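You operate a simulated robot arm through the tools that you are given. There is no shell and no other tool. Be economical: measure what you need, move in short steps, check, and stop when the job is done.

You run a simulated two-armed robot. Do the job below in one go: nothing can be reset, and whatever is moved stays where it is left.

Task
Put two of the blue spacers from the top of the grey tool cabinet on the middle of the mill table. Push the tumbler lid shut. Stack the steel block that says "N2" from the top of the small parts bench on top of the steel block that says "A7". Pick up the collared tube with the largest size on its label from the top of the small parts bench with one hand, pass it to the other hand and put it on the shelf under the tub stand. Put the orange banded lug on top of the white carton on the top of the grey tool cabinet. Lift the white pot lid open. The order is free. Set down upright: collared tube.

Only the result counts: the job must be done as asked and must still hold three seconds after the hand-in. Knocking over, shifting, dropping, spilling or breaking anything else fails it. Lids that push on must go on centred and level and be pressed home; caps that screw on are set level and turned clockwise until they are tight.

Robot
Two 6-joint arms with two-finger parallel grippers on one trunk, on a base that drives. Base frame: it is fixed to the floor where the robot stands at the start and does not move with it; the origin is under the middle of the robot, x ahead of it, y to its left, z up; the surface under the hand at the start is at about z = 0.84. Units: m, rad, N and s.
The left shoulder is at the start at [0.08, 0.216, 1.61], the right one opposite. With the tool pointing down near the work surface each hand reaches from about 0.1 to 0.66 m from the robot's upright axis, wherever it stands, measured 20 degrees to its own side. Places, roughly: blue spacer [0.5, 0.25, 0.75]; blue spacer (4x4x2 cm) [0.6, 0.5, 0.8]; collared tube [0.5, -1.75, 0.75]; middle of the mill table [0.2, 2.6, 1.1]; orange banded lug (5x7x5 cm) [0.3, -1.3, 0.8]; shelf under the tub stand [0.7, 1.3, 0.3]; steel block [0.75, -1.5, 0.75]; tumbler lid [-8, 0.2, 1]; white carton [0.5, 0.75, 1]; white pot lid [-1.1, 2.5, 0.9]. Payload 3.43 kg a hand.
Tool frame (each hand has its own): the origin (TCP) lies between the finger pads and is the grasp point; the fingertips stand 0.03 m ahead of it; z points along the fingers, y is the line along which they close. The gripper opens to 0.094 m. The fingers are 0.028 m wide and 0.01 m thick; the gripper's body (0.05 by 0.096 m) begins 0.055 m behind the TCP.
Orientation is that of the tool frame in the base frame, as a unit quaternion [x, y, z, w]. With the fingers straight down and closing along the base's y, the tool's x points along the base's -x, its y along +y and its z along -z.

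Tools
- The arms move only by the tool arm_command. It takes "left_rows", "right_rows" or both (then of equal length, played together; a hand with none holds still); each is a list of rows, each an object (a shift or turn left out is 0, a gripper value left out holds the last) with "xyz": the shift along the tool's x, y, z in m, a list of three; "delta_rot": the turn, a rotation vector about the tool's x, y, z in rad, a list of three; "gripper": the gripper command, from -1 (shut) to 1 (fully open), values between in proportion. In form: [{"xyz": [dx, dy, dz], "delta_rot": [rx, ry, rz], "gripper": gripper}, ...]. A call has 1 to 10 rows; each row shifts and turns the commanded pose from where the row before left it, along the tool's axes as they then stand. Rows are played at 5 a second. More than 0.05 m and 0.15 rad between two rows, or a gripper value outside its range, and nothing of the call is played. Where a pose cannot be reached the arm comes as near as it can. A force on the tool above 40 N (or 10 N above the force at the start of the call, whichever is more), or a blocked arm, ends the call early, and 0.2 s more pass. The fingers move at their own pace (about 0.072 m/s each) and stop on an object; they squeeze with about 23 N. The grip force told is the motor's: it shows also when the fingers shut on nothing. Time passes only in rows, and 0.2 s behind the last, so rows that do not move let the fingers close. It gives the time, the measured TCP pose, the force on the tool (base axes), the opening and the grip force at its end, in the units of the frame above (readings bear some noise), with the torque about the TCP (base axes, N m) and any sound that the robot's microphone picked up.
- Cameras (640 x 400 px; columns grow to the right, rows downward): "scene" is now at [0.0973, 0.02, 1.7579]; the picture's right is [0.59, -0.81, 0.00], its down [-0.67, -0.49, -0.56] and it looks along [0.45, 0.33, -0.83] (base axes); focal length 282 px, centre (320, 200). "left" rides on the left gripper at [0.076, -0.014, -0.102] in its tool frame; the picture's right is [0.18, 0.98, 0.00], its down [-0.75, 0.14, -0.64] and it looks along [-0.63, 0.12, 0.77] (tool axes); focal length 243 px, centre (320, 200). "right" rides on the right gripper at [0.076, 0.014, -0.102] in its tool frame; the picture's right is [-0.18, 0.98, 0.00], its down [-0.75, -0.14, -0.64] and it looks along [-0.63, -0.12, 0.77] (tool axes); focal length 243 px, centre (320, 200). There is no depth. A picture from a camera that has moved, and an enlarged one, comes with that camera's place and axes in the base frame and with its lens. The place of the scene camera against the robot may be out by one fixed shift of up to 0.025 m in any direction.
- capture(camera): a new picture of that camera. No time passes.
- raise_lower(by): slides the trunk up (or, below 0, down) by that many m; the arms and the scene camera ride with it, the base frame stays. It gives what a move gives, with no picture.
- roll_base(legs): drives the robot by 1 to 6 legs, each [ahead, left, turn to the left] in m, m and rad, along the robot's own axes; the way and the turn of a leg run together, so that a leg with both is an arc; at most 1.5 m and 3.142 rad a leg. The arms and the cameras ride along, it lands a little off, and it stops where it bumps. It gives what a move gives.
- turn_head(pan, tilt): turns the head with the scene camera to pan (to the left, within 1.501 rad either way) and tilt (down, from -0.506 to 1.204), counted from straight ahead of the robot. It gives what a move gives.
- close_up(camera, box): a new picture of the part [left, top, right, bottom] of that camera's present view, enlarged. No time passes.
- close_job(): hands the job in; it is judged then, once.

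Work in short steps. Places have to be worked out from the pictures, the camera data and where the tool is seen: move nearer, look again, correct. Check each grasp and each placing, and mend what went wrong. You have 196 turns and 172 pictures in all, those below and enlarged ones among them. Open the grippers and draw the arms clear of the work before you hand the job in, unless the task says otherwise; then end with one line.

The tools are called after ">>>" as name(argument=value, ...) on one line, values as JSON. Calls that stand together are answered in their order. arm_command: Moves the arms, as the interface text tells. Its arguments: {"type":"object","properties":{"left_rows":{"type":"array","items":{"type":"object","properties":{"xyz":{"type":"array","items":{"type":"number"}},"delta_rot":{"type":"array","items":{"type":"number"}},"gripper":{"type":"number"}}}},"right_rows":{"type":"array","items":{"type":"object","properties":{"xyz":{"type":"array","items":{"type":"number"}},"delta_rot":{"type":"array","items":{"type":"number"}},"gripper":{"type":"number"}}}}},"required":[]} The other tools are called the same way: raise_lower (by) slides the trunk up or down; roll_base (legs) drives the base; turn_head (pan, tilt) turns the head that bears the scene camera; capture (camera) takes a picture; close_up (camera, box) takes an enlarged picture of a part of a camera's view; close_job () hands the job in.

At the start:

```text
clock: 0.0
left_ee_pos: [0.4209, 0.4795, 1.0615]
left_ee_rot: [0.0, 1.0, 0.001, 0.0]
left_contact_force: [0.0, 0.1, 0.8]
left_ft_torque: [0.0, 0.02, 0.02]
left_finger_gap: 0.094
left_finger_force: 0.0
right_ee_pos: [0.5873, 0.0449, 1.1105]
right_ee_rot: [-0.001, 1.0, 0.0, 0.0]
right_contact_force: [0.0, 0.4, 0.3]
right_ft_torque: [0.05, -0.02, 0.01]
right_finger_gap: 0.094
right_finger_force: 0.0
trunk travel left (down, up): [-0.84, 0.0]
robot x, y, heading: [-0.0048, -0.0043, 0.003]
head pan, tilt: [0.625, 0.977]
```

scene: 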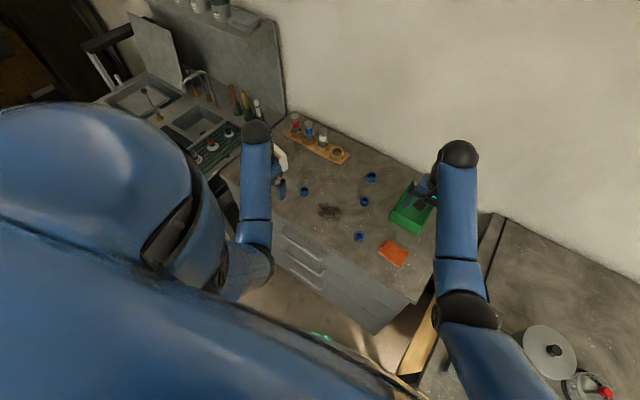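
right: 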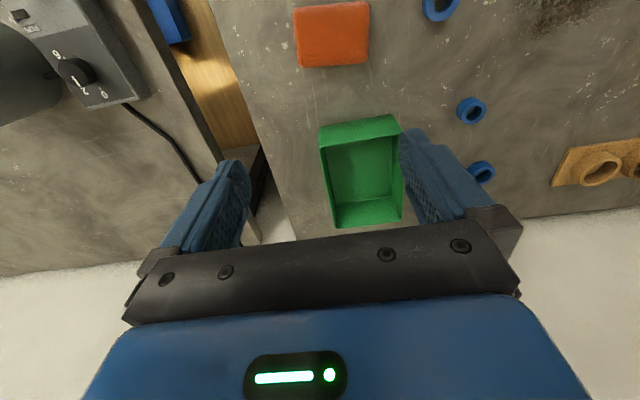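
left: 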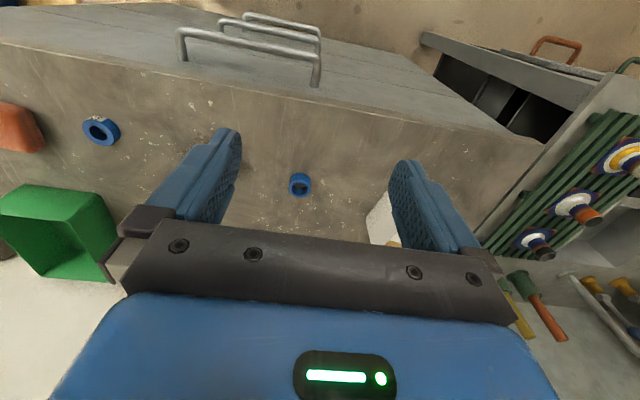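

I start by looking around with the head to find the places.

>>> turn_head(pan=0.5, tilt=0.75)

>>> capture(camera="scene")

>>> turn_head(pan=1.4, tilt=0.4)

>>> capture(camera="scene")

>>> turn_head(pan=-1.0, tilt=0.6)

>>> capture(camera="scene")

```text
clock: 0.8
left_ee_pos: [0.4219, 0.4787, 1.0626]
left_ee_rot: [0.0, 1.0, 0.001, 0.0]
left_contact_force: [0.5, 0.0, -0.1]
left_ft_torque: [0.0, 0.0, 0.01]
left_finger_gap: 0.094
left_finger_force: 0.0
right_ee_pos: [0.5864, 0.0439, 1.1102]
right_ee_rot: [0.0, 1.0, 0.0, 0.0]
right_contact_force: [0.3, 0.1, 0.1]
right_ft_torque: [0.03, -0.02, -0.02]
right_finger_gap: 0.0941
right_finger_force: 0.0
trunk travel left (down, up): [-0.84, 0.0]
robot x, y, heading: [-0.0001, 0.0014, 0.004]
head pan, tilt: [0.499, 0.75]
```

```text
168 pictures are left
camera scene: at [0.1124, 0.0181, 1.7755], right [0.48, -0.88, 0.0], down [-0.6, -0.33, -0.73], along [0.64, 0.35, -0.68], focal length 282 px, centre (320, 200)
```

scene: 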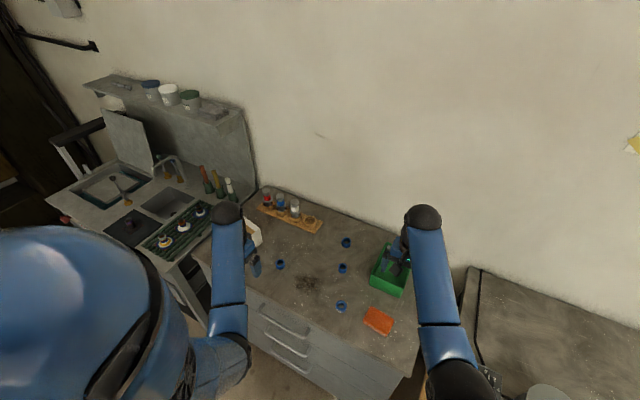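

```text
clock: 1.9
left_ee_pos: [0.4224, 0.4785, 1.0609]
left_ee_rot: [0.0, 1.0, -0.001, 0.0]
left_contact_force: [-0.2, 0.3, 0.0]
left_ft_torque: [0.0, -0.01, 0.01]
left_finger_gap: 0.0939
left_finger_force: 0.1
right_ee_pos: [0.5858, 0.0441, 1.1101]
right_ee_rot: [-0.001, 1.0, 0.0, -0.001]
right_contact_force: [0.4, 0.4, 0.6]
right_ft_torque: [0.02, 0.01, -0.01]
right_finger_gap: 0.0941
right_finger_force: 0.0
trunk travel left (down, up): [-0.84, 0.0]
robot x, y, heading: [0.0027, -0.0058, 0.003]
head pan, tilt: [1.4, 0.4]
```

```text
167 pictures are left
camera scene: at [0.0557, 0.0698, 1.8066], right [0.99, -0.17, 0.0], down [-0.07, -0.38, -0.92], along [0.16, 0.91, -0.39], focal length 282 px, centre (320, 200)
```

scene: 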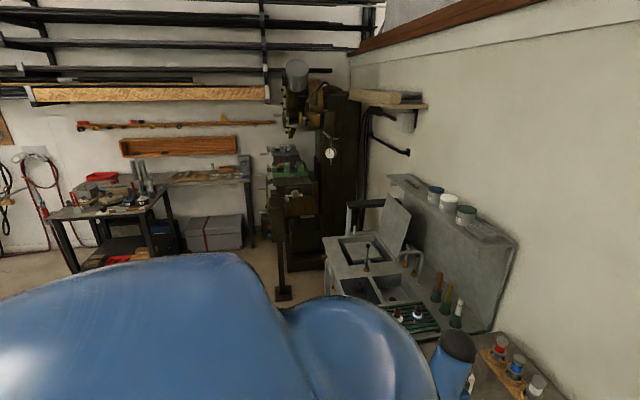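

```text
clock: 4.2
left_ee_pos: [0.4225, 0.4792, 1.0626]
left_ee_rot: [0.0, 1.0, 0.0, 0.0]
left_contact_force: [-0.7, -0.1, -0.1]
left_ft_torque: [-0.03, 0.04, 0.04]
left_finger_gap: 0.0941
left_finger_force: 0.1
right_ee_pos: [0.5875, 0.0438, 1.1107]
right_ee_rot: [-0.001, 1.0, 0.0, 0.0]
right_contact_force: [0.3, 0.1, -0.4]
right_ft_torque: [0.0, 0.02, 0.03]
right_finger_gap: 0.094
right_finger_force: 0.0
trunk travel left (down, up): [-0.84, 0.0]
robot x, y, heading: [0.0031, -0.0013, -0.002]
head pan, tilt: [-1.0, 0.6]
```

```text
166 pictures are left
camera scene: at [0.0876, -0.0958, 1.7884], right [-0.84, -0.54, 0.0], down [-0.31, 0.48, -0.83], along [0.45, -0.69, -0.56], focal length 282 px, centre (320, 200)
```

scene: 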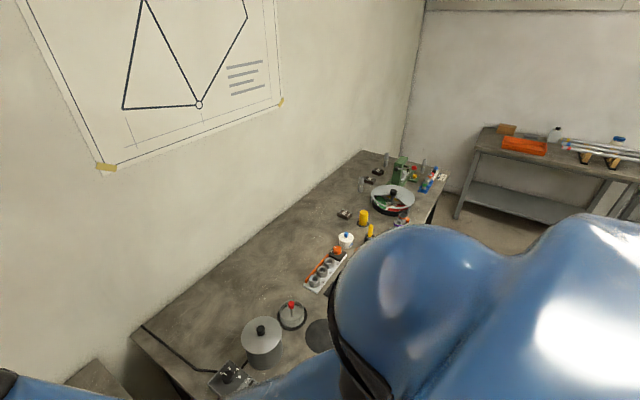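

Bench lies to the right (x≈0.3–0.9, y≈-0.2…-2.0), orange lug and blocks toward its far end. I lift and draw in both hands before driving.

>>> arm_command(left_rows=[{"xyz": [0, 0, -0.05]}, {"xyz": [0, 0, -0.05]}, {"xyz": [0.02, 0, -0.04]}, {"xyz": [0.03, 0, 0]}, {"xyz": [0.03, 0, 0]}], right_rows=[{"xyz": [0, 0, -0.05]}, {"xyz": [0.03, -0.04, -0.04]}, {"xyz": [0.04, -0.05, 0]}, {"xyz": [0.05, -0.05, 0]}, {"xyz": [0.05, -0.05, 0]}])

>>> roll_base(legs=[[-0.05, -1.35, 0]])

>>> turn_head(pan=-0.2, tilt=0.9)

>>> capture(camera="scene")

```text
refused: row 2 steps farther than a row can; nothing moved
```

```text
clock: 10.9
left_ee_pos: [0.376, -0.8646, 1.0606]
left_ee_rot: [-0.011, 1.0, 0.0, -0.001]
left_contact_force: [0.1, -0.2, -1.0]
left_ft_torque: [-0.01, -0.01, 0.05]
left_finger_gap: 0.0939
left_finger_force: 0.1
right_ee_pos: [0.5493, -1.2959, 1.1109]
right_ee_rot: [-0.011, 1.0, -0.001, 0.0]
right_contact_force: [0.2, -0.7, 0.5]
right_ft_torque: [0.0, 0.03, -0.04]
right_finger_gap: 0.094
right_finger_force: 0.0
trunk travel left (down, up): [-0.84, 0.0]
robot x, y, heading: [-0.0384, -1.3523, 0.02]
head pan, tilt: [-1.0, 0.6]
```

```text
clock: 12.1
left_ee_pos: [0.3755, -0.8653, 1.0618]
left_ee_rot: [-0.011, 1.0, 0.0, -0.001]
left_contact_force: [-0.2, 0.3, -0.1]
left_ft_torque: [-0.01, -0.05, 0.0]
left_finger_gap: 0.0942
left_finger_force: 0.0
right_ee_pos: [0.549, -1.296, 1.1102]
right_ee_rot: [-0.011, 1.0, 0.0, 0.0]
right_contact_force: [0.1, 0.5, 0.1]
right_ft_torque: [-0.02, 0.01, 0.03]
right_finger_gap: 0.0939
right_finger_force: 0.1
trunk travel left (down, up): [-0.84, 0.0]
robot x, y, heading: [-0.037, -1.3541, 0.017]
head pan, tilt: [-0.201, 0.901]
```

```text
165 pictures are left
camera scene: at [0.0775, -1.3876, 1.7636], right [-0.18, -0.98, 0.0], down [-0.77, 0.14, -0.62], along [0.61, -0.11, -0.78], focal length 282 px, centre (320, 200)
```

scene: 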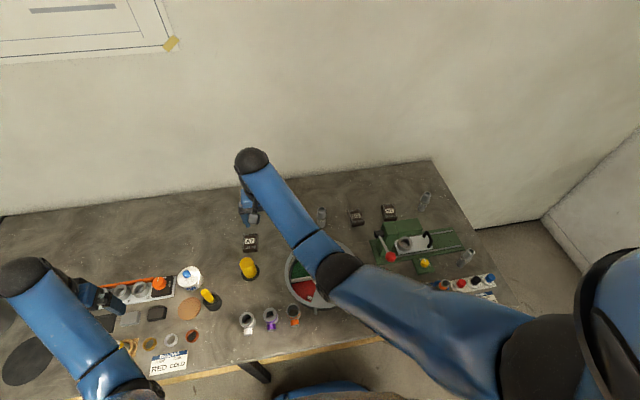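

The hands passed clear. Three steel blocks and clear tubes are visible; I retract and raise the hands (smaller rows) for a clear view, then enlarge.

>>> arm_command(left_rows=[{"xyz": [0, 0, -0.05]}, {"xyz": [0, 0, -0.05]}, {"xyz": [0.02, 0.04, 0]}, {"xyz": [0.03, 0.03, 0]}, {"xyz": [0.03, 0.03, 0]}, {}, {}], right_rows=[{"xyz": [0, 0, -0.05]}, {"xyz": [0, 0, -0.05]}, {"xyz": [0.04, -0.02, 0]}, {"xyz": [0.04, -0.02, 0]}, {"xyz": [0.04, -0.02, 0]}, {"xyz": [0.04, -0.02, 0]}, {"xyz": [0.04, -0.02, 0]}])

>>> close_up(camera="scene", box=[220, 160, 540, 360])

>>> close_up(camera="scene", box=[80, 200, 320, 350])

```text
clock: 13.7
left_ee_pos: [0.3192, -0.7451, 1.0825]
left_ee_rot: [-0.01, 1.0, 0.001, 0.001]
left_contact_force: [0.6, -0.2, 0.5]
left_ft_torque: [-0.01, 0.03, 0.02]
left_finger_gap: 0.0938
left_finger_force: 0.1
left hand out of reach, approached as far as the arm can: row 1, 2
right_ee_pos: [0.4501, -1.3493, 1.0767]
right_ee_rot: [-0.01, 1.0, 0.001, 0.001]
right_contact_force: [-1.4, 0.4, 1.5]
right_ft_torque: [0.04, 0.0, 0.03]
right_finger_gap: 0.0941
right_finger_force: 0.1
right hand out of reach, approached as far as the arm can: row 2, 3, 4, 5, 6, 7
trunk travel left (down, up): [-0.84, 0.0]
robot x, y, heading: [-0.0386, -1.3532, 0.017]
head pan, tilt: [-0.201, 0.901]
```

```text
2.00 times, centred on (380, 260) of scene
camera zoom: at [0.0758, -1.3894, 1.7638], right [-0.18, -0.98, 0.0], down [-0.77, 0.14, -0.62], along [0.61, -0.11, -0.78], focal length 564 px, centre (200, 80)
```

zoom: 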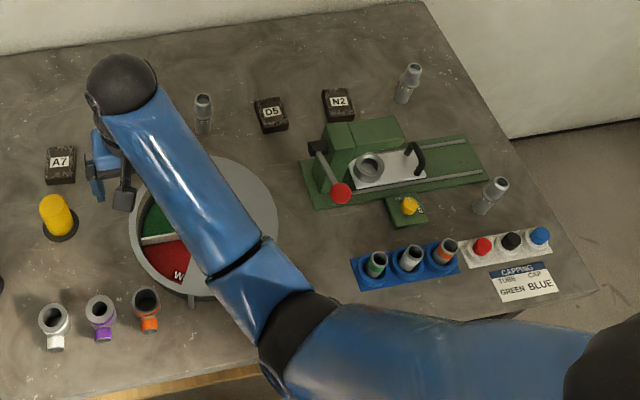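

```text
2.67 times, centred on (200, 275) of scene
camera zoom: at [0.0758, -1.3894, 1.7638], right [-0.18, -0.98, 0.0], down [-0.77, 0.14, -0.62], along [0.61, -0.11, -0.78], focal length 752 px, centre (640, 0)
```

zoom: 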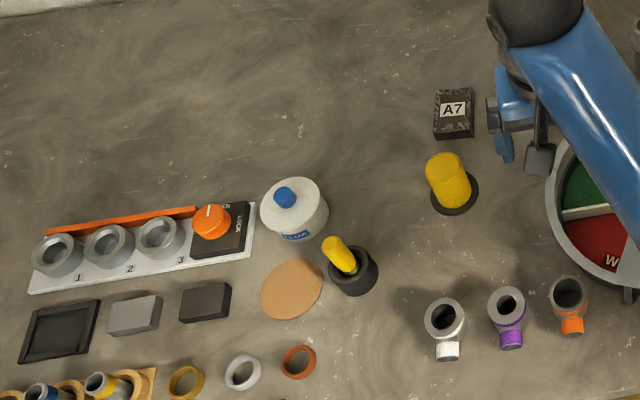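

Blocks A7, O5 and N2, three collared tubes and the orange banded lug (front, left of the WC-dial). I enlarge on the tubes to read sizes.

>>> close_up(camera="scene", box=[395, 180, 491, 240])

>>> close_up(camera="scene", box=[290, 190, 370, 240])

>>> close_up(camera="scene", box=[425, 230, 505, 280])

```text
6.67 times, centred on (443, 210) of scene
camera zoom: at [0.0758, -1.3894, 1.7638], right [-0.18, -0.98, 0.0], down [-0.77, 0.14, -0.62], along [0.61, -0.11, -0.78], focal length 1879 px, centre (-500, 133)
```

zoom: 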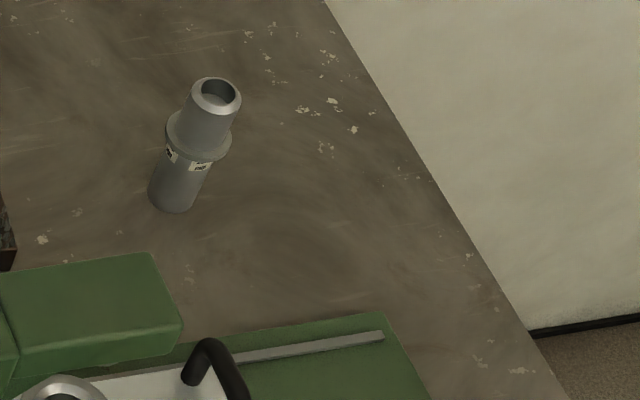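

```text
8.00 times, centred on (330, 215) of scene
camera zoom: at [0.0758, -1.3894, 1.7638], right [-0.18, -0.98, 0.0], down [-0.77, 0.14, -0.62], along [0.61, -0.11, -0.78], focal length 2254 px, centre (240, 80)
```

zoom: 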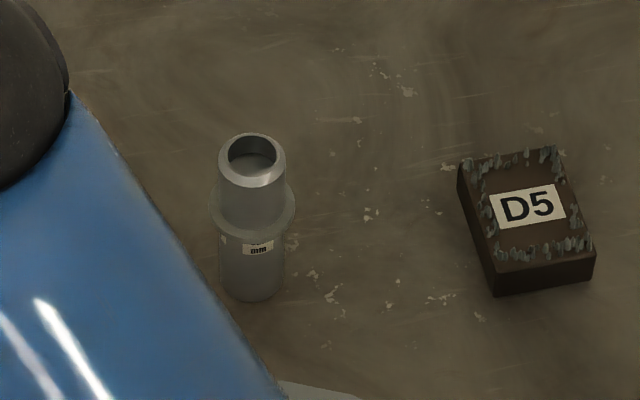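

```text
8.00 times, centred on (465, 255) of scene
camera zoom: at [0.0758, -1.3894, 1.7638], right [-0.18, -0.98, 0.0], down [-0.77, 0.14, -0.62], along [0.61, -0.11, -0.78], focal length 2254 px, centre (-840, -240)
```

zoom: 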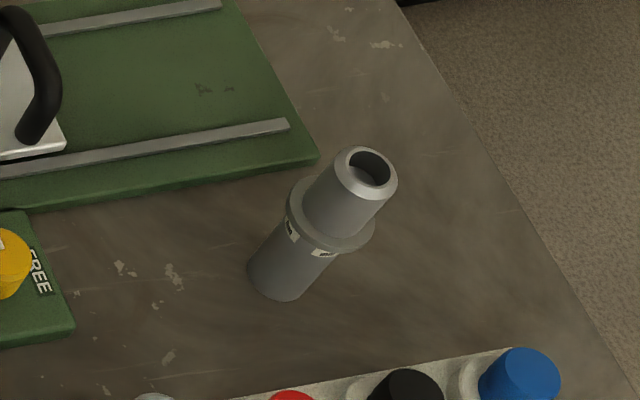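

The labels sit below the collars, so I need a flatter view: back off so the hands clear the bench, then lower the trunk.

>>> roll_base(legs=[[-0.45, -0.2, 0]])

>>> raise_lower(by=-0.5)

>>> turn_head(pan=0.0, tilt=0.4)

>>> capture(camera="scene")

```text
clock: 16.6
left_ee_pos: [-0.1205, -0.9524, 1.0801]
left_ee_rot: [-0.008, 1.0, 0.0, -0.002]
left_contact_force: [0.6, 0.2, 0.4]
left_ft_torque: [-0.01, 0.02, -0.02]
left_finger_gap: 0.094
left_finger_force: 0.1
right_ee_pos: [0.006, -1.5581, 1.0758]
right_ee_rot: [-0.009, 1.0, 0.001, 0.0]
right_contact_force: [-0.7, -0.4, -0.1]
right_ft_torque: [-0.04, 0.02, -0.03]
right_finger_gap: 0.0941
right_finger_force: 0.0
trunk travel left (down, up): [-0.84, 0.0]
robot x, y, heading: [-0.4843, -1.5602, 0.015]
head pan, tilt: [-0.201, 0.901]
```

```text
refused: -0.5 is not a number from -0.4 to 0.4
```

```text
clock: 17.5
left_ee_pos: [-0.121, -0.955, 1.0818]
left_ee_rot: [-0.008, 1.0, 0.0, 0.0]
left_contact_force: [0.5, -0.3, -0.5]
left_ft_torque: [0.01, -0.01, -0.02]
left_finger_gap: 0.0941
left_finger_force: 0.0
right_ee_pos: [0.0041, -1.5593, 1.0757]
right_ee_rot: [-0.009, 1.0, 0.0, 0.001]
right_contact_force: [-0.6, -0.7, 0.0]
right_ft_torque: [0.03, 0.02, 0.02]
right_finger_gap: 0.0939
right_finger_force: 0.1
trunk travel left (down, up): [-0.84, 0.0]
robot x, y, heading: [-0.4839, -1.562, 0.017]
head pan, tilt: [0.0, 0.4]
```

```text
159 pictures are left
camera scene: at [-0.3512, -1.5808, 1.8066], right [0.02, -1.0, 0.0], down [-0.39, -0.01, -0.92], along [0.92, 0.01, -0.39], focal length 282 px, centre (320, 200)
```

scene: 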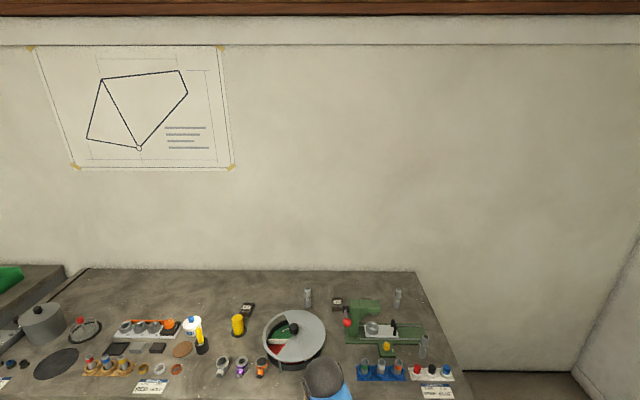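

Lower by 0.4 and enlarge on the tubes.

>>> raise_lower(by=-0.4)

>>> capture(camera="scene")

```text
clock: 21.3
left_ee_pos: [-0.1213, -0.9538, 0.6816]
left_ee_rot: [-0.007, 1.0, 0.0, 0.0]
left_contact_force: [0.0, -0.3, -0.2]
left_ft_torque: [0.02, 0.02, 0.03]
left_finger_gap: 0.094
left_finger_force: 0.1
right_ee_pos: [0.0055, -1.559, 0.6763]
right_ee_rot: [-0.008, 1.0, -0.001, 0.001]
right_contact_force: [-1.5, 0.7, 0.3]
right_ft_torque: [-0.01, 0.0, -0.03]
right_finger_gap: 0.0942
right_finger_force: 0.0
trunk travel left (down, up): [-0.44, 0.4]
robot x, y, heading: [-0.4809, -1.5573, 0.018]
head pan, tilt: [0.0, 0.4]
```

```text
158 pictures are left
camera scene: at [-0.3505, -1.5804, 1.4067], right [0.02, -1.0, 0.0], down [-0.39, -0.01, -0.92], along [0.92, 0.01, -0.39], focal length 282 px, centre (320, 200)
```

scene: 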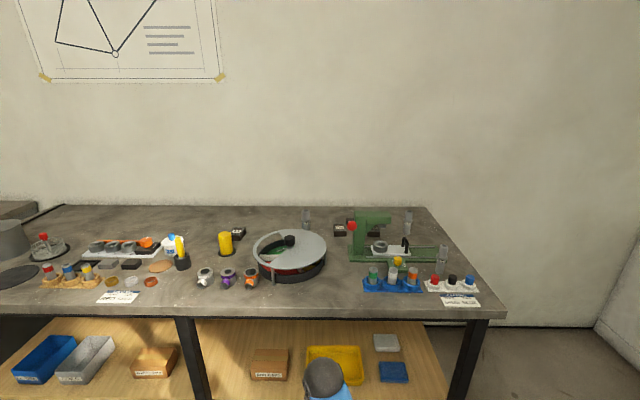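

>>> close_up(camera="scene", box=[290, 200, 322, 220])

>>> close_up(camera="scene", box=[392, 204, 424, 224])

>>> close_up(camera="scene", box=[426, 242, 458, 262])

```text
16.00 times, centred on (306, 210) of scene
camera zoom: at [-0.3505, -1.5804, 1.4067], right [0.02, -1.0, 0.0], down [-0.39, -0.01, -0.92], along [0.92, 0.01, -0.39], focal length 4509 px, centre (544, 40)
```

zoom: 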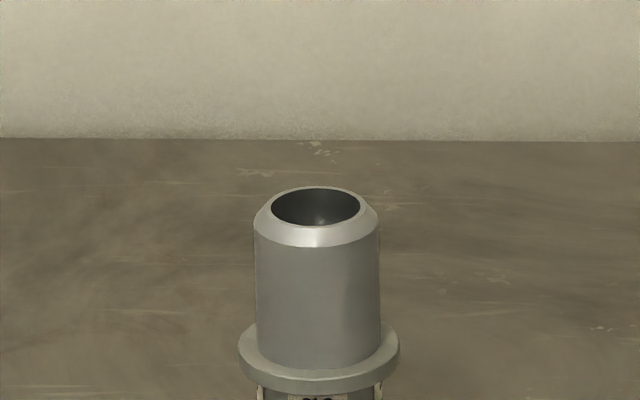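

```text
16.00 times, centred on (408, 214) of scene
camera zoom: at [-0.3505, -1.5804, 1.4067], right [0.02, -1.0, 0.0], down [-0.39, -0.01, -0.92], along [0.92, 0.01, -0.39], focal length 4509 px, centre (-1088, -24)
```

zoom: 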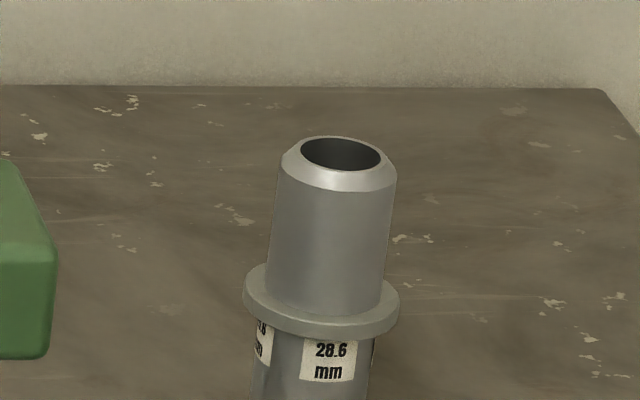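

```text
16.00 times, centred on (442, 252) of scene
camera zoom: at [-0.3505, -1.5804, 1.4067], right [0.02, -1.0, 0.0], down [-0.39, -0.01, -0.92], along [0.92, 0.01, -0.39], focal length 4509 px, centre (-1632, -632)
```

zoom: 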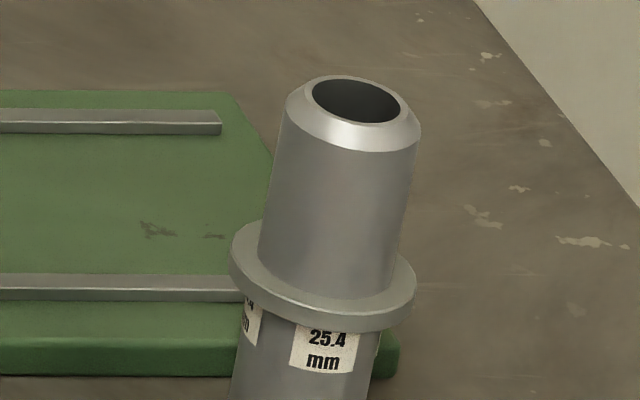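

>>> close_up(camera="scene", box=[290, 210, 322, 230])

>>> close_up(camera="scene", box=[180, 210, 340, 310])

>>> close_up(camera="scene", box=[380, 200, 420, 225])

```text
16.00 times, centred on (306, 220) of scene
camera zoom: at [-0.3505, -1.5804, 1.4067], right [0.02, -1.0, 0.0], down [-0.39, -0.01, -0.92], along [0.92, 0.01, -0.39], focal length 4509 px, centre (544, -120)
```

zoom: 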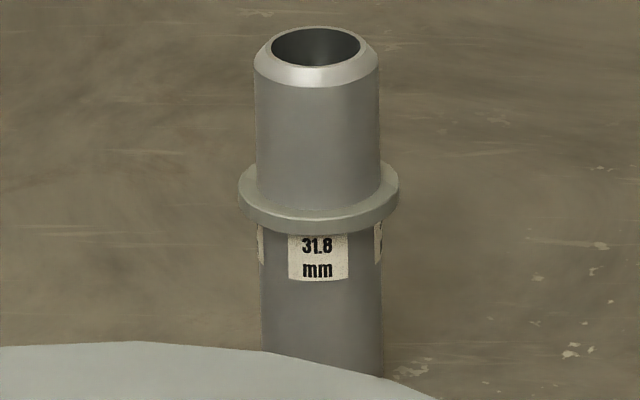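

```text
4.00 times, centred on (260, 260) of scene
camera zoom: at [-0.3505, -1.5804, 1.4067], right [0.02, -1.0, 0.0], down [-0.39, -0.01, -0.92], along [0.92, 0.01, -0.39], focal length 1127 px, centre (560, -40)
```

zoom: 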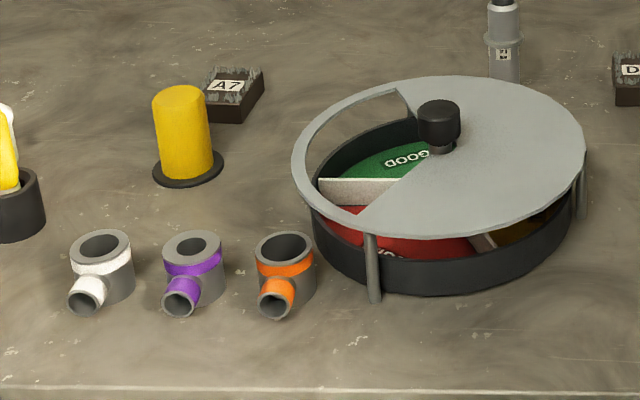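

```text
16.00 times, centred on (400, 212) of scene
camera zoom: at [-0.3505, -1.5804, 1.4067], right [0.02, -1.0, 0.0], down [-0.39, -0.01, -0.92], along [0.92, 0.01, -0.39], focal length 4509 px, centre (-960, 0)
```

zoom: 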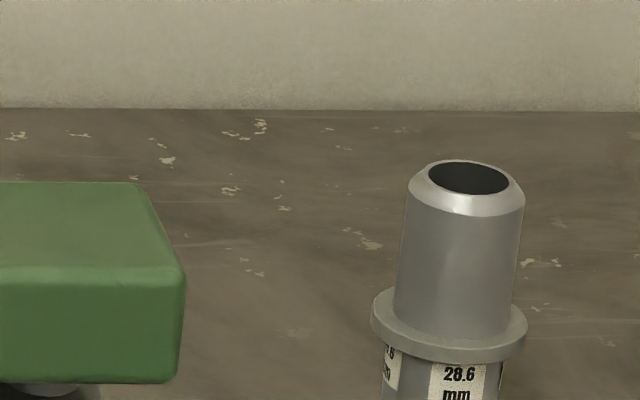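

The 31.8 mm tube is the one behind the drum (≈[0.70,-1.51], collar z≈0.87, top ≈0.917). I set the trunk to -0.2 with the hands at z≈1.05 before driving back in.

>>> raise_lower(by=0.2)

>>> arm_command(left_rows=[{"xyz": [0, 0, -0.05]}, {"xyz": [0, 0, -0.05]}, {"xyz": [0, 0, -0.05]}, {"xyz": [0, 0, -0.02]}], right_rows=[{"xyz": [0, -0.03, -0.04]}, {"xyz": [0, -0.03, -0.04]}, {"xyz": [0, -0.03, -0.04]}, {"xyz": [0, -0.03, -0.04]}])

```text
clock: 23.5
left_ee_pos: [-0.1217, -0.9547, 0.8813]
left_ee_rot: [-0.008, 1.0, 0.0, 0.0]
left_contact_force: [0.0, 0.8, -0.5]
left_ft_torque: [0.01, 0.0, 0.03]
left_finger_gap: 0.0941
left_finger_force: 0.1
right_ee_pos: [0.0043, -1.5581, 0.8755]
right_ee_rot: [-0.009, 1.0, 0.0, 0.001]
right_contact_force: [-0.3, -0.2, -0.6]
right_ft_torque: [-0.02, 0.01, -0.01]
right_finger_gap: 0.0936
right_finger_force: 0.0
trunk travel left (down, up): [-0.64, 0.2]
robot x, y, heading: [-0.4825, -1.5609, 0.017]
head pan, tilt: [0.0, 0.4]
```

```text
clock: 24.5
left_ee_pos: [-0.0744, -0.8914, 0.9469]
left_ee_rot: [-0.007, 1.0, 0.0, 0.0]
left_contact_force: [0.5, -0.1, 0.0]
left_ft_torque: [-0.01, -0.02, 0.0]
left_finger_gap: 0.0941
left_finger_force: 0.1
left hand out of reach, approached as far as the arm can: row 1, 2, 3, 4
right_ee_pos: [0.0768, -1.6587, 0.8925]
right_ee_rot: [-0.009, 1.0, 0.001, 0.002]
right_contact_force: [0.1, -0.4, -0.3]
right_ft_torque: [0.03, -0.02, 0.03]
right_finger_gap: 0.094
right_finger_force: 0.0
right hand out of reach, approached as far as the arm can: row 1, 2, 3, 4
trunk travel left (down, up): [-0.64, 0.2]
robot x, y, heading: [-0.4841, -1.5596, 0.015]
head pan, tilt: [0.0, 0.4]
```

The arm can't fold higher there; so I raise the trunk fully for driving and roll in toward the bench at y≈-1.5.

>>> raise_lower(by=0.2)

>>> roll_base(legs=[[0.48, 0.07, -0.016]])

>>> turn_head(pan=-0.3, tilt=0.85)

>>> capture(camera="scene")

>>> capture(camera="right")

```text
clock: 26.7
left_ee_pos: [-0.0753, -0.8903, 1.1472]
left_ee_rot: [-0.008, 1.0, 0.0, 0.001]
left_contact_force: [-0.9, -0.2, 0.4]
left_ft_torque: [-0.02, 0.0, 0.01]
left_finger_gap: 0.0939
left_finger_force: 0.0
right_ee_pos: [0.0754, -1.6561, 1.0914]
right_ee_rot: [-0.009, 1.0, 0.001, 0.002]
right_contact_force: [-0.6, -0.4, 0.1]
right_ft_torque: [-0.02, -0.02, 0.0]
right_finger_gap: 0.0938
right_finger_force: 0.2
trunk travel left (down, up): [-0.84, 0.0]
robot x, y, heading: [-0.4831, -1.5581, 0.016]
head pan, tilt: [0.0, 0.4]
```

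```text
clock: 29.5
left_ee_pos: [0.3943, -0.8143, 1.1492]
left_ee_rot: [-0.009, 1.0, 0.0, 0.001]
left_contact_force: [-0.6, -0.1, 0.6]
left_ft_torque: [-0.03, -0.01, 0.01]
left_finger_gap: 0.094
left_finger_force: 0.0
right_ee_pos: [0.5458, -1.5809, 1.093]
right_ee_rot: [-0.009, 1.0, 0.002, 0.005]
right_contact_force: [-0.6, 0.7, -0.9]
right_ft_torque: [-0.02, -0.01, 0.01]
right_finger_gap: 0.094
right_finger_force: 0.0
trunk travel left (down, up): [-0.84, 0.0]
robot x, y, heading: [-0.0107, -1.4874, 0.02]
head pan, tilt: [0.0, 0.4]
```

```text
clock: 30.4
left_ee_pos: [0.3964, -0.8154, 1.1469]
left_ee_rot: [-0.008, 1.0, 0.0, 0.001]
left_contact_force: [1.0, -0.4, 1.3]
left_ft_torque: [0.0, -0.02, -0.02]
left_finger_gap: 0.0939
left_finger_force: 0.0
right_ee_pos: [0.5478, -1.5807, 1.0927]
right_ee_rot: [-0.009, 1.0, 0.0, 0.003]
right_contact_force: [0.5, 1.7, -0.5]
right_ft_torque: [-0.03, 0.01, -0.01]
right_finger_gap: 0.0939
right_finger_force: 0.1
trunk travel left (down, up): [-0.84, 0.0]
robot x, y, heading: [-0.0134, -1.4808, 0.012]
head pan, tilt: [-0.3, 0.85]
```

```text
151 pictures are left
camera scene: at [0.1047, -1.5279, 1.7675], right [-0.28, -0.96, 0.0], down [-0.72, 0.21, -0.66], along [0.63, -0.18, -0.75], focal length 282 px, centre (320, 200)
```

scene: 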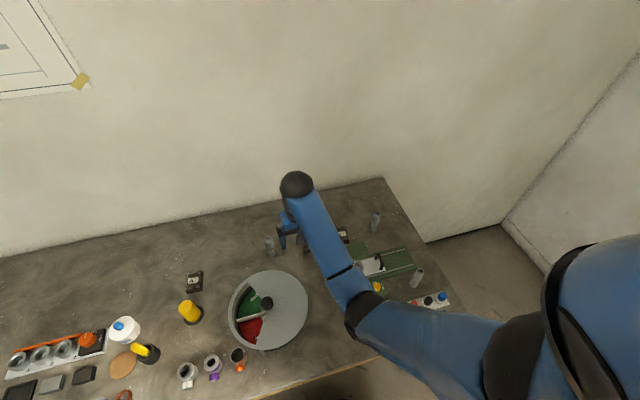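

```text
150 pictures are left
camera right: at [0.4702, -1.5679, 1.1932], right [0.17, 0.99, 0.0], down [0.75, -0.13, 0.64], along [0.64, -0.11, -0.76], focal length 243 px, centre (320, 200)
```

right: 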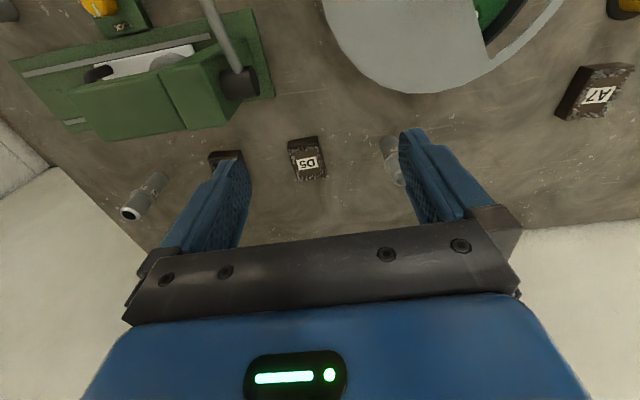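

Wrist view gives N2 ≈ [0.65,-1.76]. I move the right hand above it, then look down through the wrist camera.

>>> arm_command(right_rows=[{"xyz": [-0.02, -0.04, 0]}, {"xyz": [-0.02, -0.04, 0]}, {"xyz": [-0.02, -0.04, 0]}, {"xyz": [-0.02, -0.04, 0]}, {"xyz": [0, -0.02, 0]}])

>>> raise_lower(by=-0.1)

>>> capture(camera="right")

>>> capture(camera="scene")

```text
clock: 31.6
left_ee_pos: [0.3967, -0.815, 1.1479]
left_ee_rot: [-0.008, 1.0, 0.001, 0.0]
left_contact_force: [-0.2, -0.8, 0.5]
left_ft_torque: [0.0, 0.0, -0.02]
left_finger_gap: 0.0941
left_finger_force: 0.2
right_ee_pos: [0.6311, -1.7593, 1.0913]
right_ee_rot: [-0.009, 1.0, 0.001, 0.001]
right_contact_force: [0.7, 1.0, 0.3]
right_ft_torque: [-0.01, -0.01, -0.01]
right_finger_gap: 0.094
right_finger_force: 0.0
trunk travel left (down, up): [-0.84, 0.0]
robot x, y, heading: [-0.0121, -1.4841, 0.019]
head pan, tilt: [-0.3, 0.85]
```

```text
clock: 32.9
left_ee_pos: [0.3951, -0.8149, 1.0478]
left_ee_rot: [-0.009, 1.0, 0.0, 0.001]
left_contact_force: [0.1, 0.4, -0.2]
left_ft_torque: [0.0, 0.03, 0.02]
left_finger_gap: 0.0939
left_finger_force: 0.0
right_ee_pos: [0.6299, -1.758, 0.9914]
right_ee_rot: [-0.009, 1.0, 0.001, 0.002]
right_contact_force: [0.4, 0.1, -0.1]
right_ft_torque: [-0.03, 0.02, -0.01]
right_finger_gap: 0.0942
right_finger_force: 0.1
trunk travel left (down, up): [-0.74, 0.1]
robot x, y, heading: [-0.0108, -1.487, 0.009]
head pan, tilt: [-0.3, 0.85]
```

```text
149 pictures are left
camera right: at [0.5524, -1.7456, 1.0916], right [0.17, 0.99, 0.0], down [0.75, -0.13, 0.65], along [0.64, -0.11, -0.76], focal length 243 px, centre (320, 200)
```

right: 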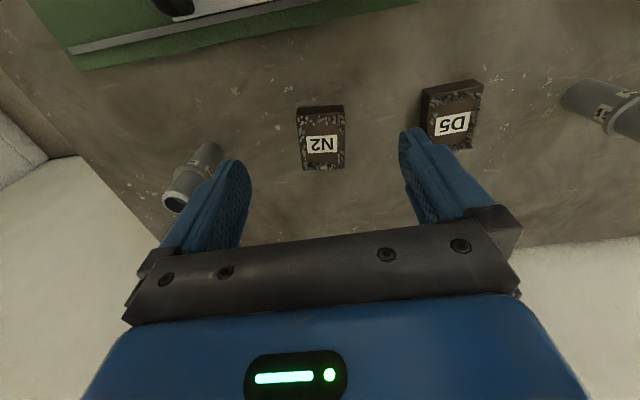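

```text
148 pictures are left
camera scene: at [0.1038, -1.5283, 1.6675], right [-0.28, -0.96, 0.0], down [-0.72, 0.21, -0.66], along [0.63, -0.18, -0.75], focal length 282 px, centre (320, 200)
```

scene: 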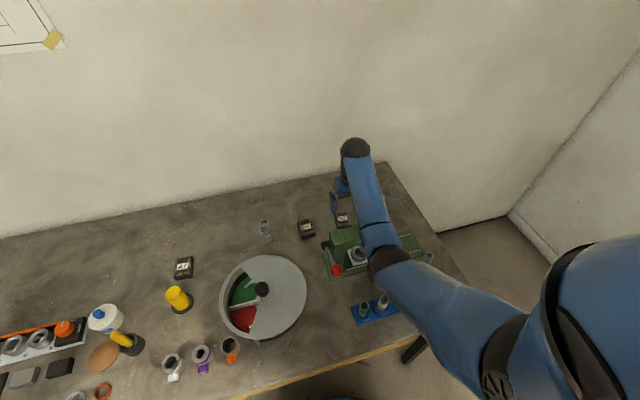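

Triangulated N2 ≈ [0.678,-1.765], top z≈0.845, yawed ≈-10°. Align over it and descend partway.

>>> arm_command(right_rows=[{"xyz": [-0.025, -0.004, 0]}, {"xyz": [-0.023, -0.004, 0], "delta_rot": [0, 0, 0.1]}, {"delta_rot": [0, 0, 0.09]}, {"xyz": [0, 0, 0.04]}, {"xyz": [0, 0, 0.04]}])

>>> capture(camera="right")

```text
clock: 34.1
left_ee_pos: [0.3971, -0.8153, 1.0455]
left_ee_rot: [-0.009, 1.0, -0.001, -0.001]
left_contact_force: [-0.4, -0.7, -0.3]
left_ft_torque: [0.01, -0.02, -0.01]
left_finger_gap: 0.0941
left_finger_force: 0.0
right_ee_pos: [0.6811, -1.7651, 0.9086]
right_ee_rot: [0.086, 0.996, 0.001, 0.001]
right_contact_force: [-0.1, -0.4, 0.2]
right_ft_torque: [0.04, 0.02, -0.01]
right_finger_gap: 0.094
right_finger_force: 0.1
trunk travel left (down, up): [-0.74, 0.1]
robot x, y, heading: [-0.0111, -1.4884, 0.021]
head pan, tilt: [-0.3, 0.85]
```

```text
147 pictures are left
camera right: at [0.6072, -1.7378, 1.0098], right [0.35, 0.94, 0.0], down [0.72, -0.27, 0.64], along [0.6, -0.22, -0.76], focal length 243 px, centre (320, 200)
```

right: 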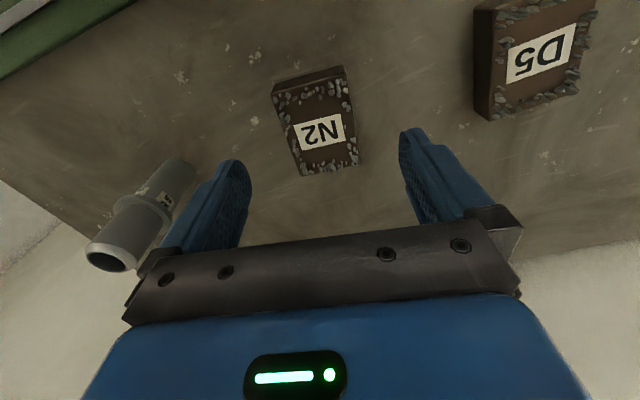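

Block is centred beneath the TCP and aligned. Descend to tips just above the table.

>>> arm_command(right_rows=[{"xyz": [0, 0.001, 0.025]}, {"xyz": [0, 0, 0.015]}, {"xyz": [0, 0, 0.008]}, {}])

>>> capture(camera="right")

```text
clock: 35.1
left_ee_pos: [0.3958, -0.8143, 1.0477]
left_ee_rot: [-0.008, 1.0, -0.001, 0.0]
left_contact_force: [-0.1, 0.0, 0.5]
left_ft_torque: [0.0, -0.01, 0.06]
left_finger_gap: 0.0939
left_finger_force: 0.0
right_ee_pos: [0.6667, -1.763, 0.8702]
right_ee_rot: [0.086, 0.996, 0.001, 0.002]
right_contact_force: [0.0, -1.4, 0.3]
right_ft_torque: [0.01, 0.0, 0.0]
right_finger_gap: 0.0939
right_finger_force: 0.1
right hand out of reach, approached as far as the arm can: row 1, 2, 3
trunk travel left (down, up): [-0.74, 0.1]
robot x, y, heading: [-0.0099, -1.4861, 0.017]
head pan, tilt: [-0.3, 0.85]
```

```text
146 pictures are left
camera right: at [0.5922, -1.7357, 0.9708], right [0.35, 0.94, 0.0], down [0.72, -0.27, 0.64], along [0.6, -0.22, -0.76], focal length 243 px, centre (320, 200)
```

right: 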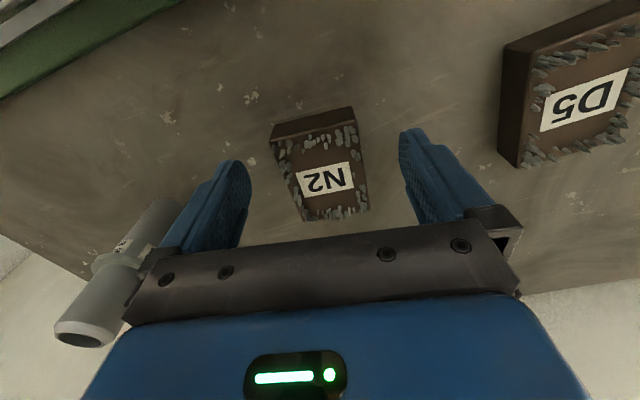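

Reach limit shifted it back 14 mm. Lift, lower trunk 0.1 more, and retry with forward correction.

>>> arm_command(right_rows=[{"xyz": [0, 0, -0.05]}, {"xyz": [0, 0, -0.05]}, {"xyz": [0, 0, -0.02]}])

>>> raise_lower(by=-0.1)

```text
clock: 35.9
left_ee_pos: [0.396, -0.8153, 1.0476]
left_ee_rot: [-0.009, 1.0, 0.0, 0.0]
left_contact_force: [-0.6, 0.1, 0.3]
left_ft_torque: [-0.03, -0.01, 0.03]
left_finger_gap: 0.094
left_finger_force: 0.2
right_ee_pos: [0.6642, -1.7622, 0.9888]
right_ee_rot: [0.086, 0.996, 0.001, 0.002]
right_contact_force: [0.1, 0.2, 0.6]
right_ft_torque: [0.0, 0.0, -0.01]
right_finger_gap: 0.0941
right_finger_force: 0.2
trunk travel left (down, up): [-0.74, 0.1]
robot x, y, heading: [-0.0125, -1.4828, 0.018]
head pan, tilt: [-0.3, 0.85]
```

```text
clock: 37.3
left_ee_pos: [0.3961, -0.815, 0.9468]
left_ee_rot: [-0.008, 1.0, 0.0, 0.0]
left_contact_force: [0.3, 0.7, 0.1]
left_ft_torque: [-0.02, 0.02, 0.03]
left_finger_gap: 0.0941
left_finger_force: 0.0
right_ee_pos: [0.6655, -1.7627, 0.8879]
right_ee_rot: [0.086, 0.996, 0.001, 0.001]
right_contact_force: [-0.4, -0.7, 0.1]
right_ft_torque: [0.02, -0.02, 0.0]
right_finger_gap: 0.0939
right_finger_force: 0.0
trunk travel left (down, up): [-0.64, 0.2]
robot x, y, heading: [-0.0094, -1.4887, 0.018]
head pan, tilt: [-0.3, 0.85]
```

>>> arm_command(right_rows=[{"xyz": [-0.0135, 0.003, 0]}, {"xyz": [0, 0, 0.02]}, {"xyz": [0, 0, 0.01]}, {}])

>>> capture(camera="right")

```text
clock: 38.3
left_ee_pos: [0.3954, -0.8154, 0.9475]
left_ee_rot: [-0.009, 1.0, 0.0, 0.0]
left_contact_force: [0.8, 0.2, -0.8]
left_ft_torque: [0.0, 0.04, 0.02]
left_finger_gap: 0.0939
left_finger_force: 0.0
right_ee_pos: [0.6802, -1.7604, 0.858]
right_ee_rot: [0.086, 0.996, 0.001, 0.002]
right_contact_force: [0.3, -0.8, 0.3]
right_ft_torque: [0.02, 0.03, 0.0]
right_finger_gap: 0.0941
right_finger_force: 0.1
trunk travel left (down, up): [-0.64, 0.2]
robot x, y, heading: [-0.0143, -1.4874, 0.023]
head pan, tilt: [-0.3, 0.85]
```

```text
145 pictures are left
camera right: at [0.6067, -1.7341, 0.9587], right [0.35, 0.94, 0.0], down [0.72, -0.27, 0.64], along [0.6, -0.22, -0.76], focal length 243 px, centre (320, 200)
```

right: 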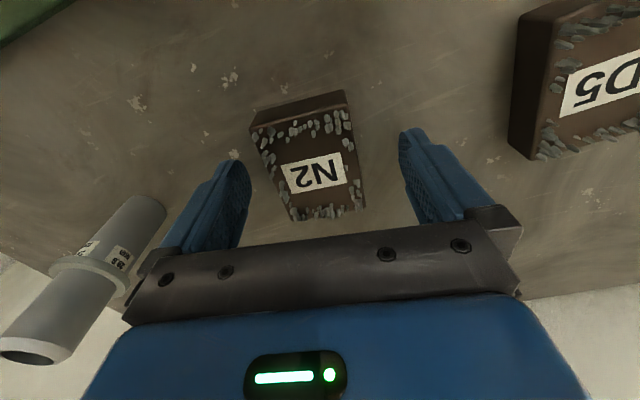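

Still above the table; descend in small steps to touch, force-limited.

>>> arm_command(right_rows=[{"xyz": [0, 0, 0.006]}, {"xyz": [0, 0, 0.006]}, {"xyz": [0, 0, 0.006]}, {"xyz": [0, 0, 0.005]}, {}])

>>> capture(camera="right")

```text
clock: 39.2
left_ee_pos: [0.3924, -0.8149, 0.9473]
left_ee_rot: [-0.008, 1.0, -0.001, 0.001]
left_contact_force: [0.3, -0.9, 0.7]
left_ft_torque: [0.02, 0.03, 0.0]
left_finger_gap: 0.0938
left_finger_force: 0.0
right_ee_pos: [0.6805, -1.7626, 0.8493]
right_ee_rot: [0.088, 0.996, 0.0, 0.009]
right_contact_force: [-16.2, 4.1, 23.5]
right_ft_torque: [-0.3, 0.88, -0.44]
right_finger_gap: 0.0933
right_finger_force: 0.0
trunk travel left (down, up): [-0.64, 0.2]
robot x, y, heading: [-0.0132, -1.4874, 0.019]
head pan, tilt: [-0.3, 0.85]
stopped in row 4 (right hand): the force on the tool passed its limit at 43 N (the readings are from after the stop); the commanded pose is now the measured one
```

```text
144 pictures are left
camera right: at [0.6052, -1.7344, 0.9501], right [0.35, 0.94, 0.0], down [0.71, -0.27, 0.65], along [0.61, -0.23, -0.76], focal length 243 px, centre (320, 200)
```

right: 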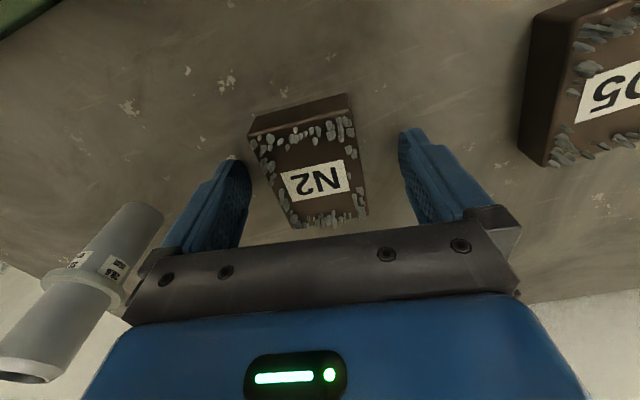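

Table at z≈0.819. Back up 4 mm, shift 8 mm back onto the block centre, and close.

>>> arm_command(right_rows=[{"xyz": [0, 0, -0.005]}, {"xyz": [0.008, -0.001, 0]}, {"gripper": -1}, {"gripper": -1}, {"gripper": -1}, {"gripper": -1}, {"gripper": -1}])

>>> capture(camera="right")

```text
clock: 40.8
left_ee_pos: [0.3958, -0.8154, 0.9472]
left_ee_rot: [-0.008, 1.0, 0.0, 0.0]
left_contact_force: [0.3, 0.2, 0.5]
left_ft_torque: [0.03, 0.01, 0.03]
left_finger_gap: 0.0939
left_finger_force: 0.1
right_ee_pos: [0.6745, -1.762, 0.8487]
right_ee_rot: [0.085, 0.996, 0.0, 0.007]
right_contact_force: [-3.3, 1.2, -0.5]
right_ft_torque: [-0.03, -0.12, -0.01]
right_finger_gap: 0.0518
right_finger_force: 23.4
trunk travel left (down, up): [-0.64, 0.2]
robot x, y, heading: [-0.0108, -1.484, 0.019]
head pan, tilt: [-0.3, 0.85]
```

```text
143 pictures are left
camera right: at [0.6008, -1.7352, 0.9505], right [0.35, 0.94, 0.0], down [0.71, -0.27, 0.65], along [0.61, -0.23, -0.76], focal length 243 px, centre (320, 200)
```

right: 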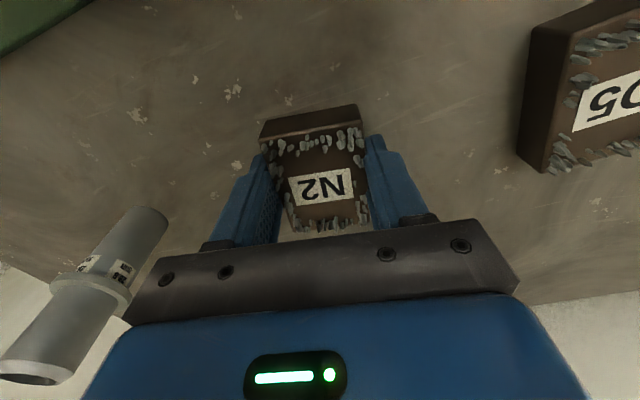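

N2 is gripped (gap 0.052). Lift it, raise the trunk, then drive left so the hand comes over A7.

>>> arm_command(right_rows=[{"xyz": [0, 0, -0.03]}, {"xyz": [0, 0, -0.04]}, {"xyz": [0, 0, -0.04]}])

>>> raise_lower(by=0.2)

>>> roll_base(legs=[[0, 0.52, -0.018]])

>>> capture(camera="right")

>>> capture(camera="scene")

```text
clock: 41.6
left_ee_pos: [0.3971, -0.8155, 0.9479]
left_ee_rot: [-0.007, 1.0, 0.0, 0.0]
left_contact_force: [0.1, 0.3, -0.5]
left_ft_torque: [-0.02, 0.0, 0.03]
left_finger_gap: 0.0938
left_finger_force: 0.1
right_ee_pos: [0.6735, -1.7632, 0.9576]
right_ee_rot: [0.086, 0.996, 0.0, 0.007]
right_contact_force: [-1.8, -0.1, -6.1]
right_ft_torque: [0.0, 0.06, 0.01]
right_finger_gap: 0.0519
right_finger_force: 23.1
trunk travel left (down, up): [-0.64, 0.2]
robot x, y, heading: [-0.0105, -1.4866, 0.018]
head pan, tilt: [-0.3, 0.85]
```

```text
clock: 43.7
left_ee_pos: [0.3985, -0.8152, 1.1467]
left_ee_rot: [-0.008, 1.0, 0.0, -0.001]
left_contact_force: [-0.8, -0.5, 1.3]
left_ft_torque: [0.01, -0.01, -0.03]
left_finger_gap: 0.0941
left_finger_force: 0.0
right_ee_pos: [0.6755, -1.7634, 1.1572]
right_ee_rot: [0.086, 0.996, 0.0, 0.007]
right_contact_force: [0.2, -0.1, -6.1]
right_ft_torque: [0.01, 0.02, -0.01]
right_finger_gap: 0.0519
right_finger_force: 23.4
trunk travel left (down, up): [-0.84, 0.0]
robot x, y, heading: [-0.0105, -1.4846, 0.015]
head pan, tilt: [-0.3, 0.85]
```

```text
clock: 46.8
left_ee_pos: [0.4061, -0.3048, 1.1459]
left_ee_rot: [0.0, 1.0, 0.001, -0.001]
left_contact_force: [0.0, -0.5, 0.3]
left_ft_torque: [-0.02, 0.0, 0.02]
left_finger_gap: 0.094
left_finger_force: 0.1
right_ee_pos: [0.6679, -1.2581, 1.1565]
right_ee_rot: [0.094, 0.996, 0.0, 0.006]
right_contact_force: [0.1, 0.2, -6.9]
right_ft_torque: [-0.01, 0.07, -0.01]
right_finger_gap: 0.0519
right_finger_force: 23.2
trunk travel left (down, up): [-0.84, 0.0]
robot x, y, heading: [-0.0136, -0.9693, -0.003]
head pan, tilt: [-0.3, 0.85]
```

```text
142 pictures are left
camera right: at [0.5939, -1.2299, 1.2568], right [0.37, 0.93, 0.0], down [0.71, -0.28, 0.65], along [0.61, -0.24, -0.76], focal length 243 px, centre (320, 200)
```

right: 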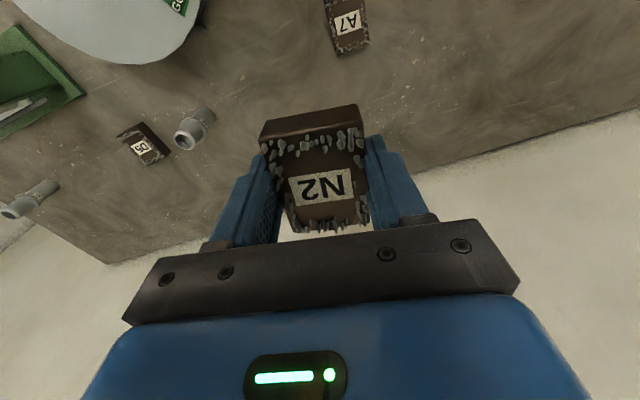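

```text
141 pictures are left
camera scene: at [0.1031, -1.0148, 1.7672], right [-0.3, -0.96, 0.0], down [-0.72, 0.22, -0.66], along [0.63, -0.19, -0.75], focal length 282 px, centre (320, 200)
```

scene: 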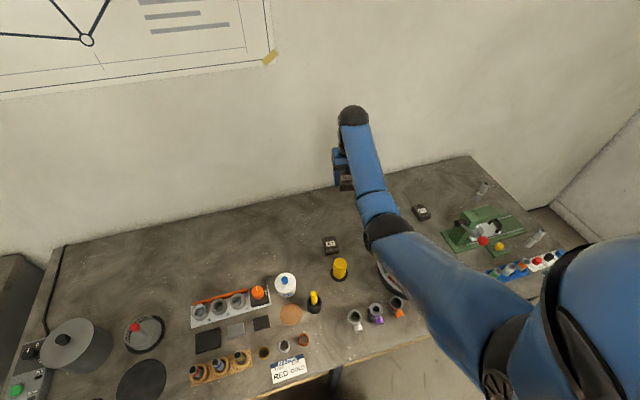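

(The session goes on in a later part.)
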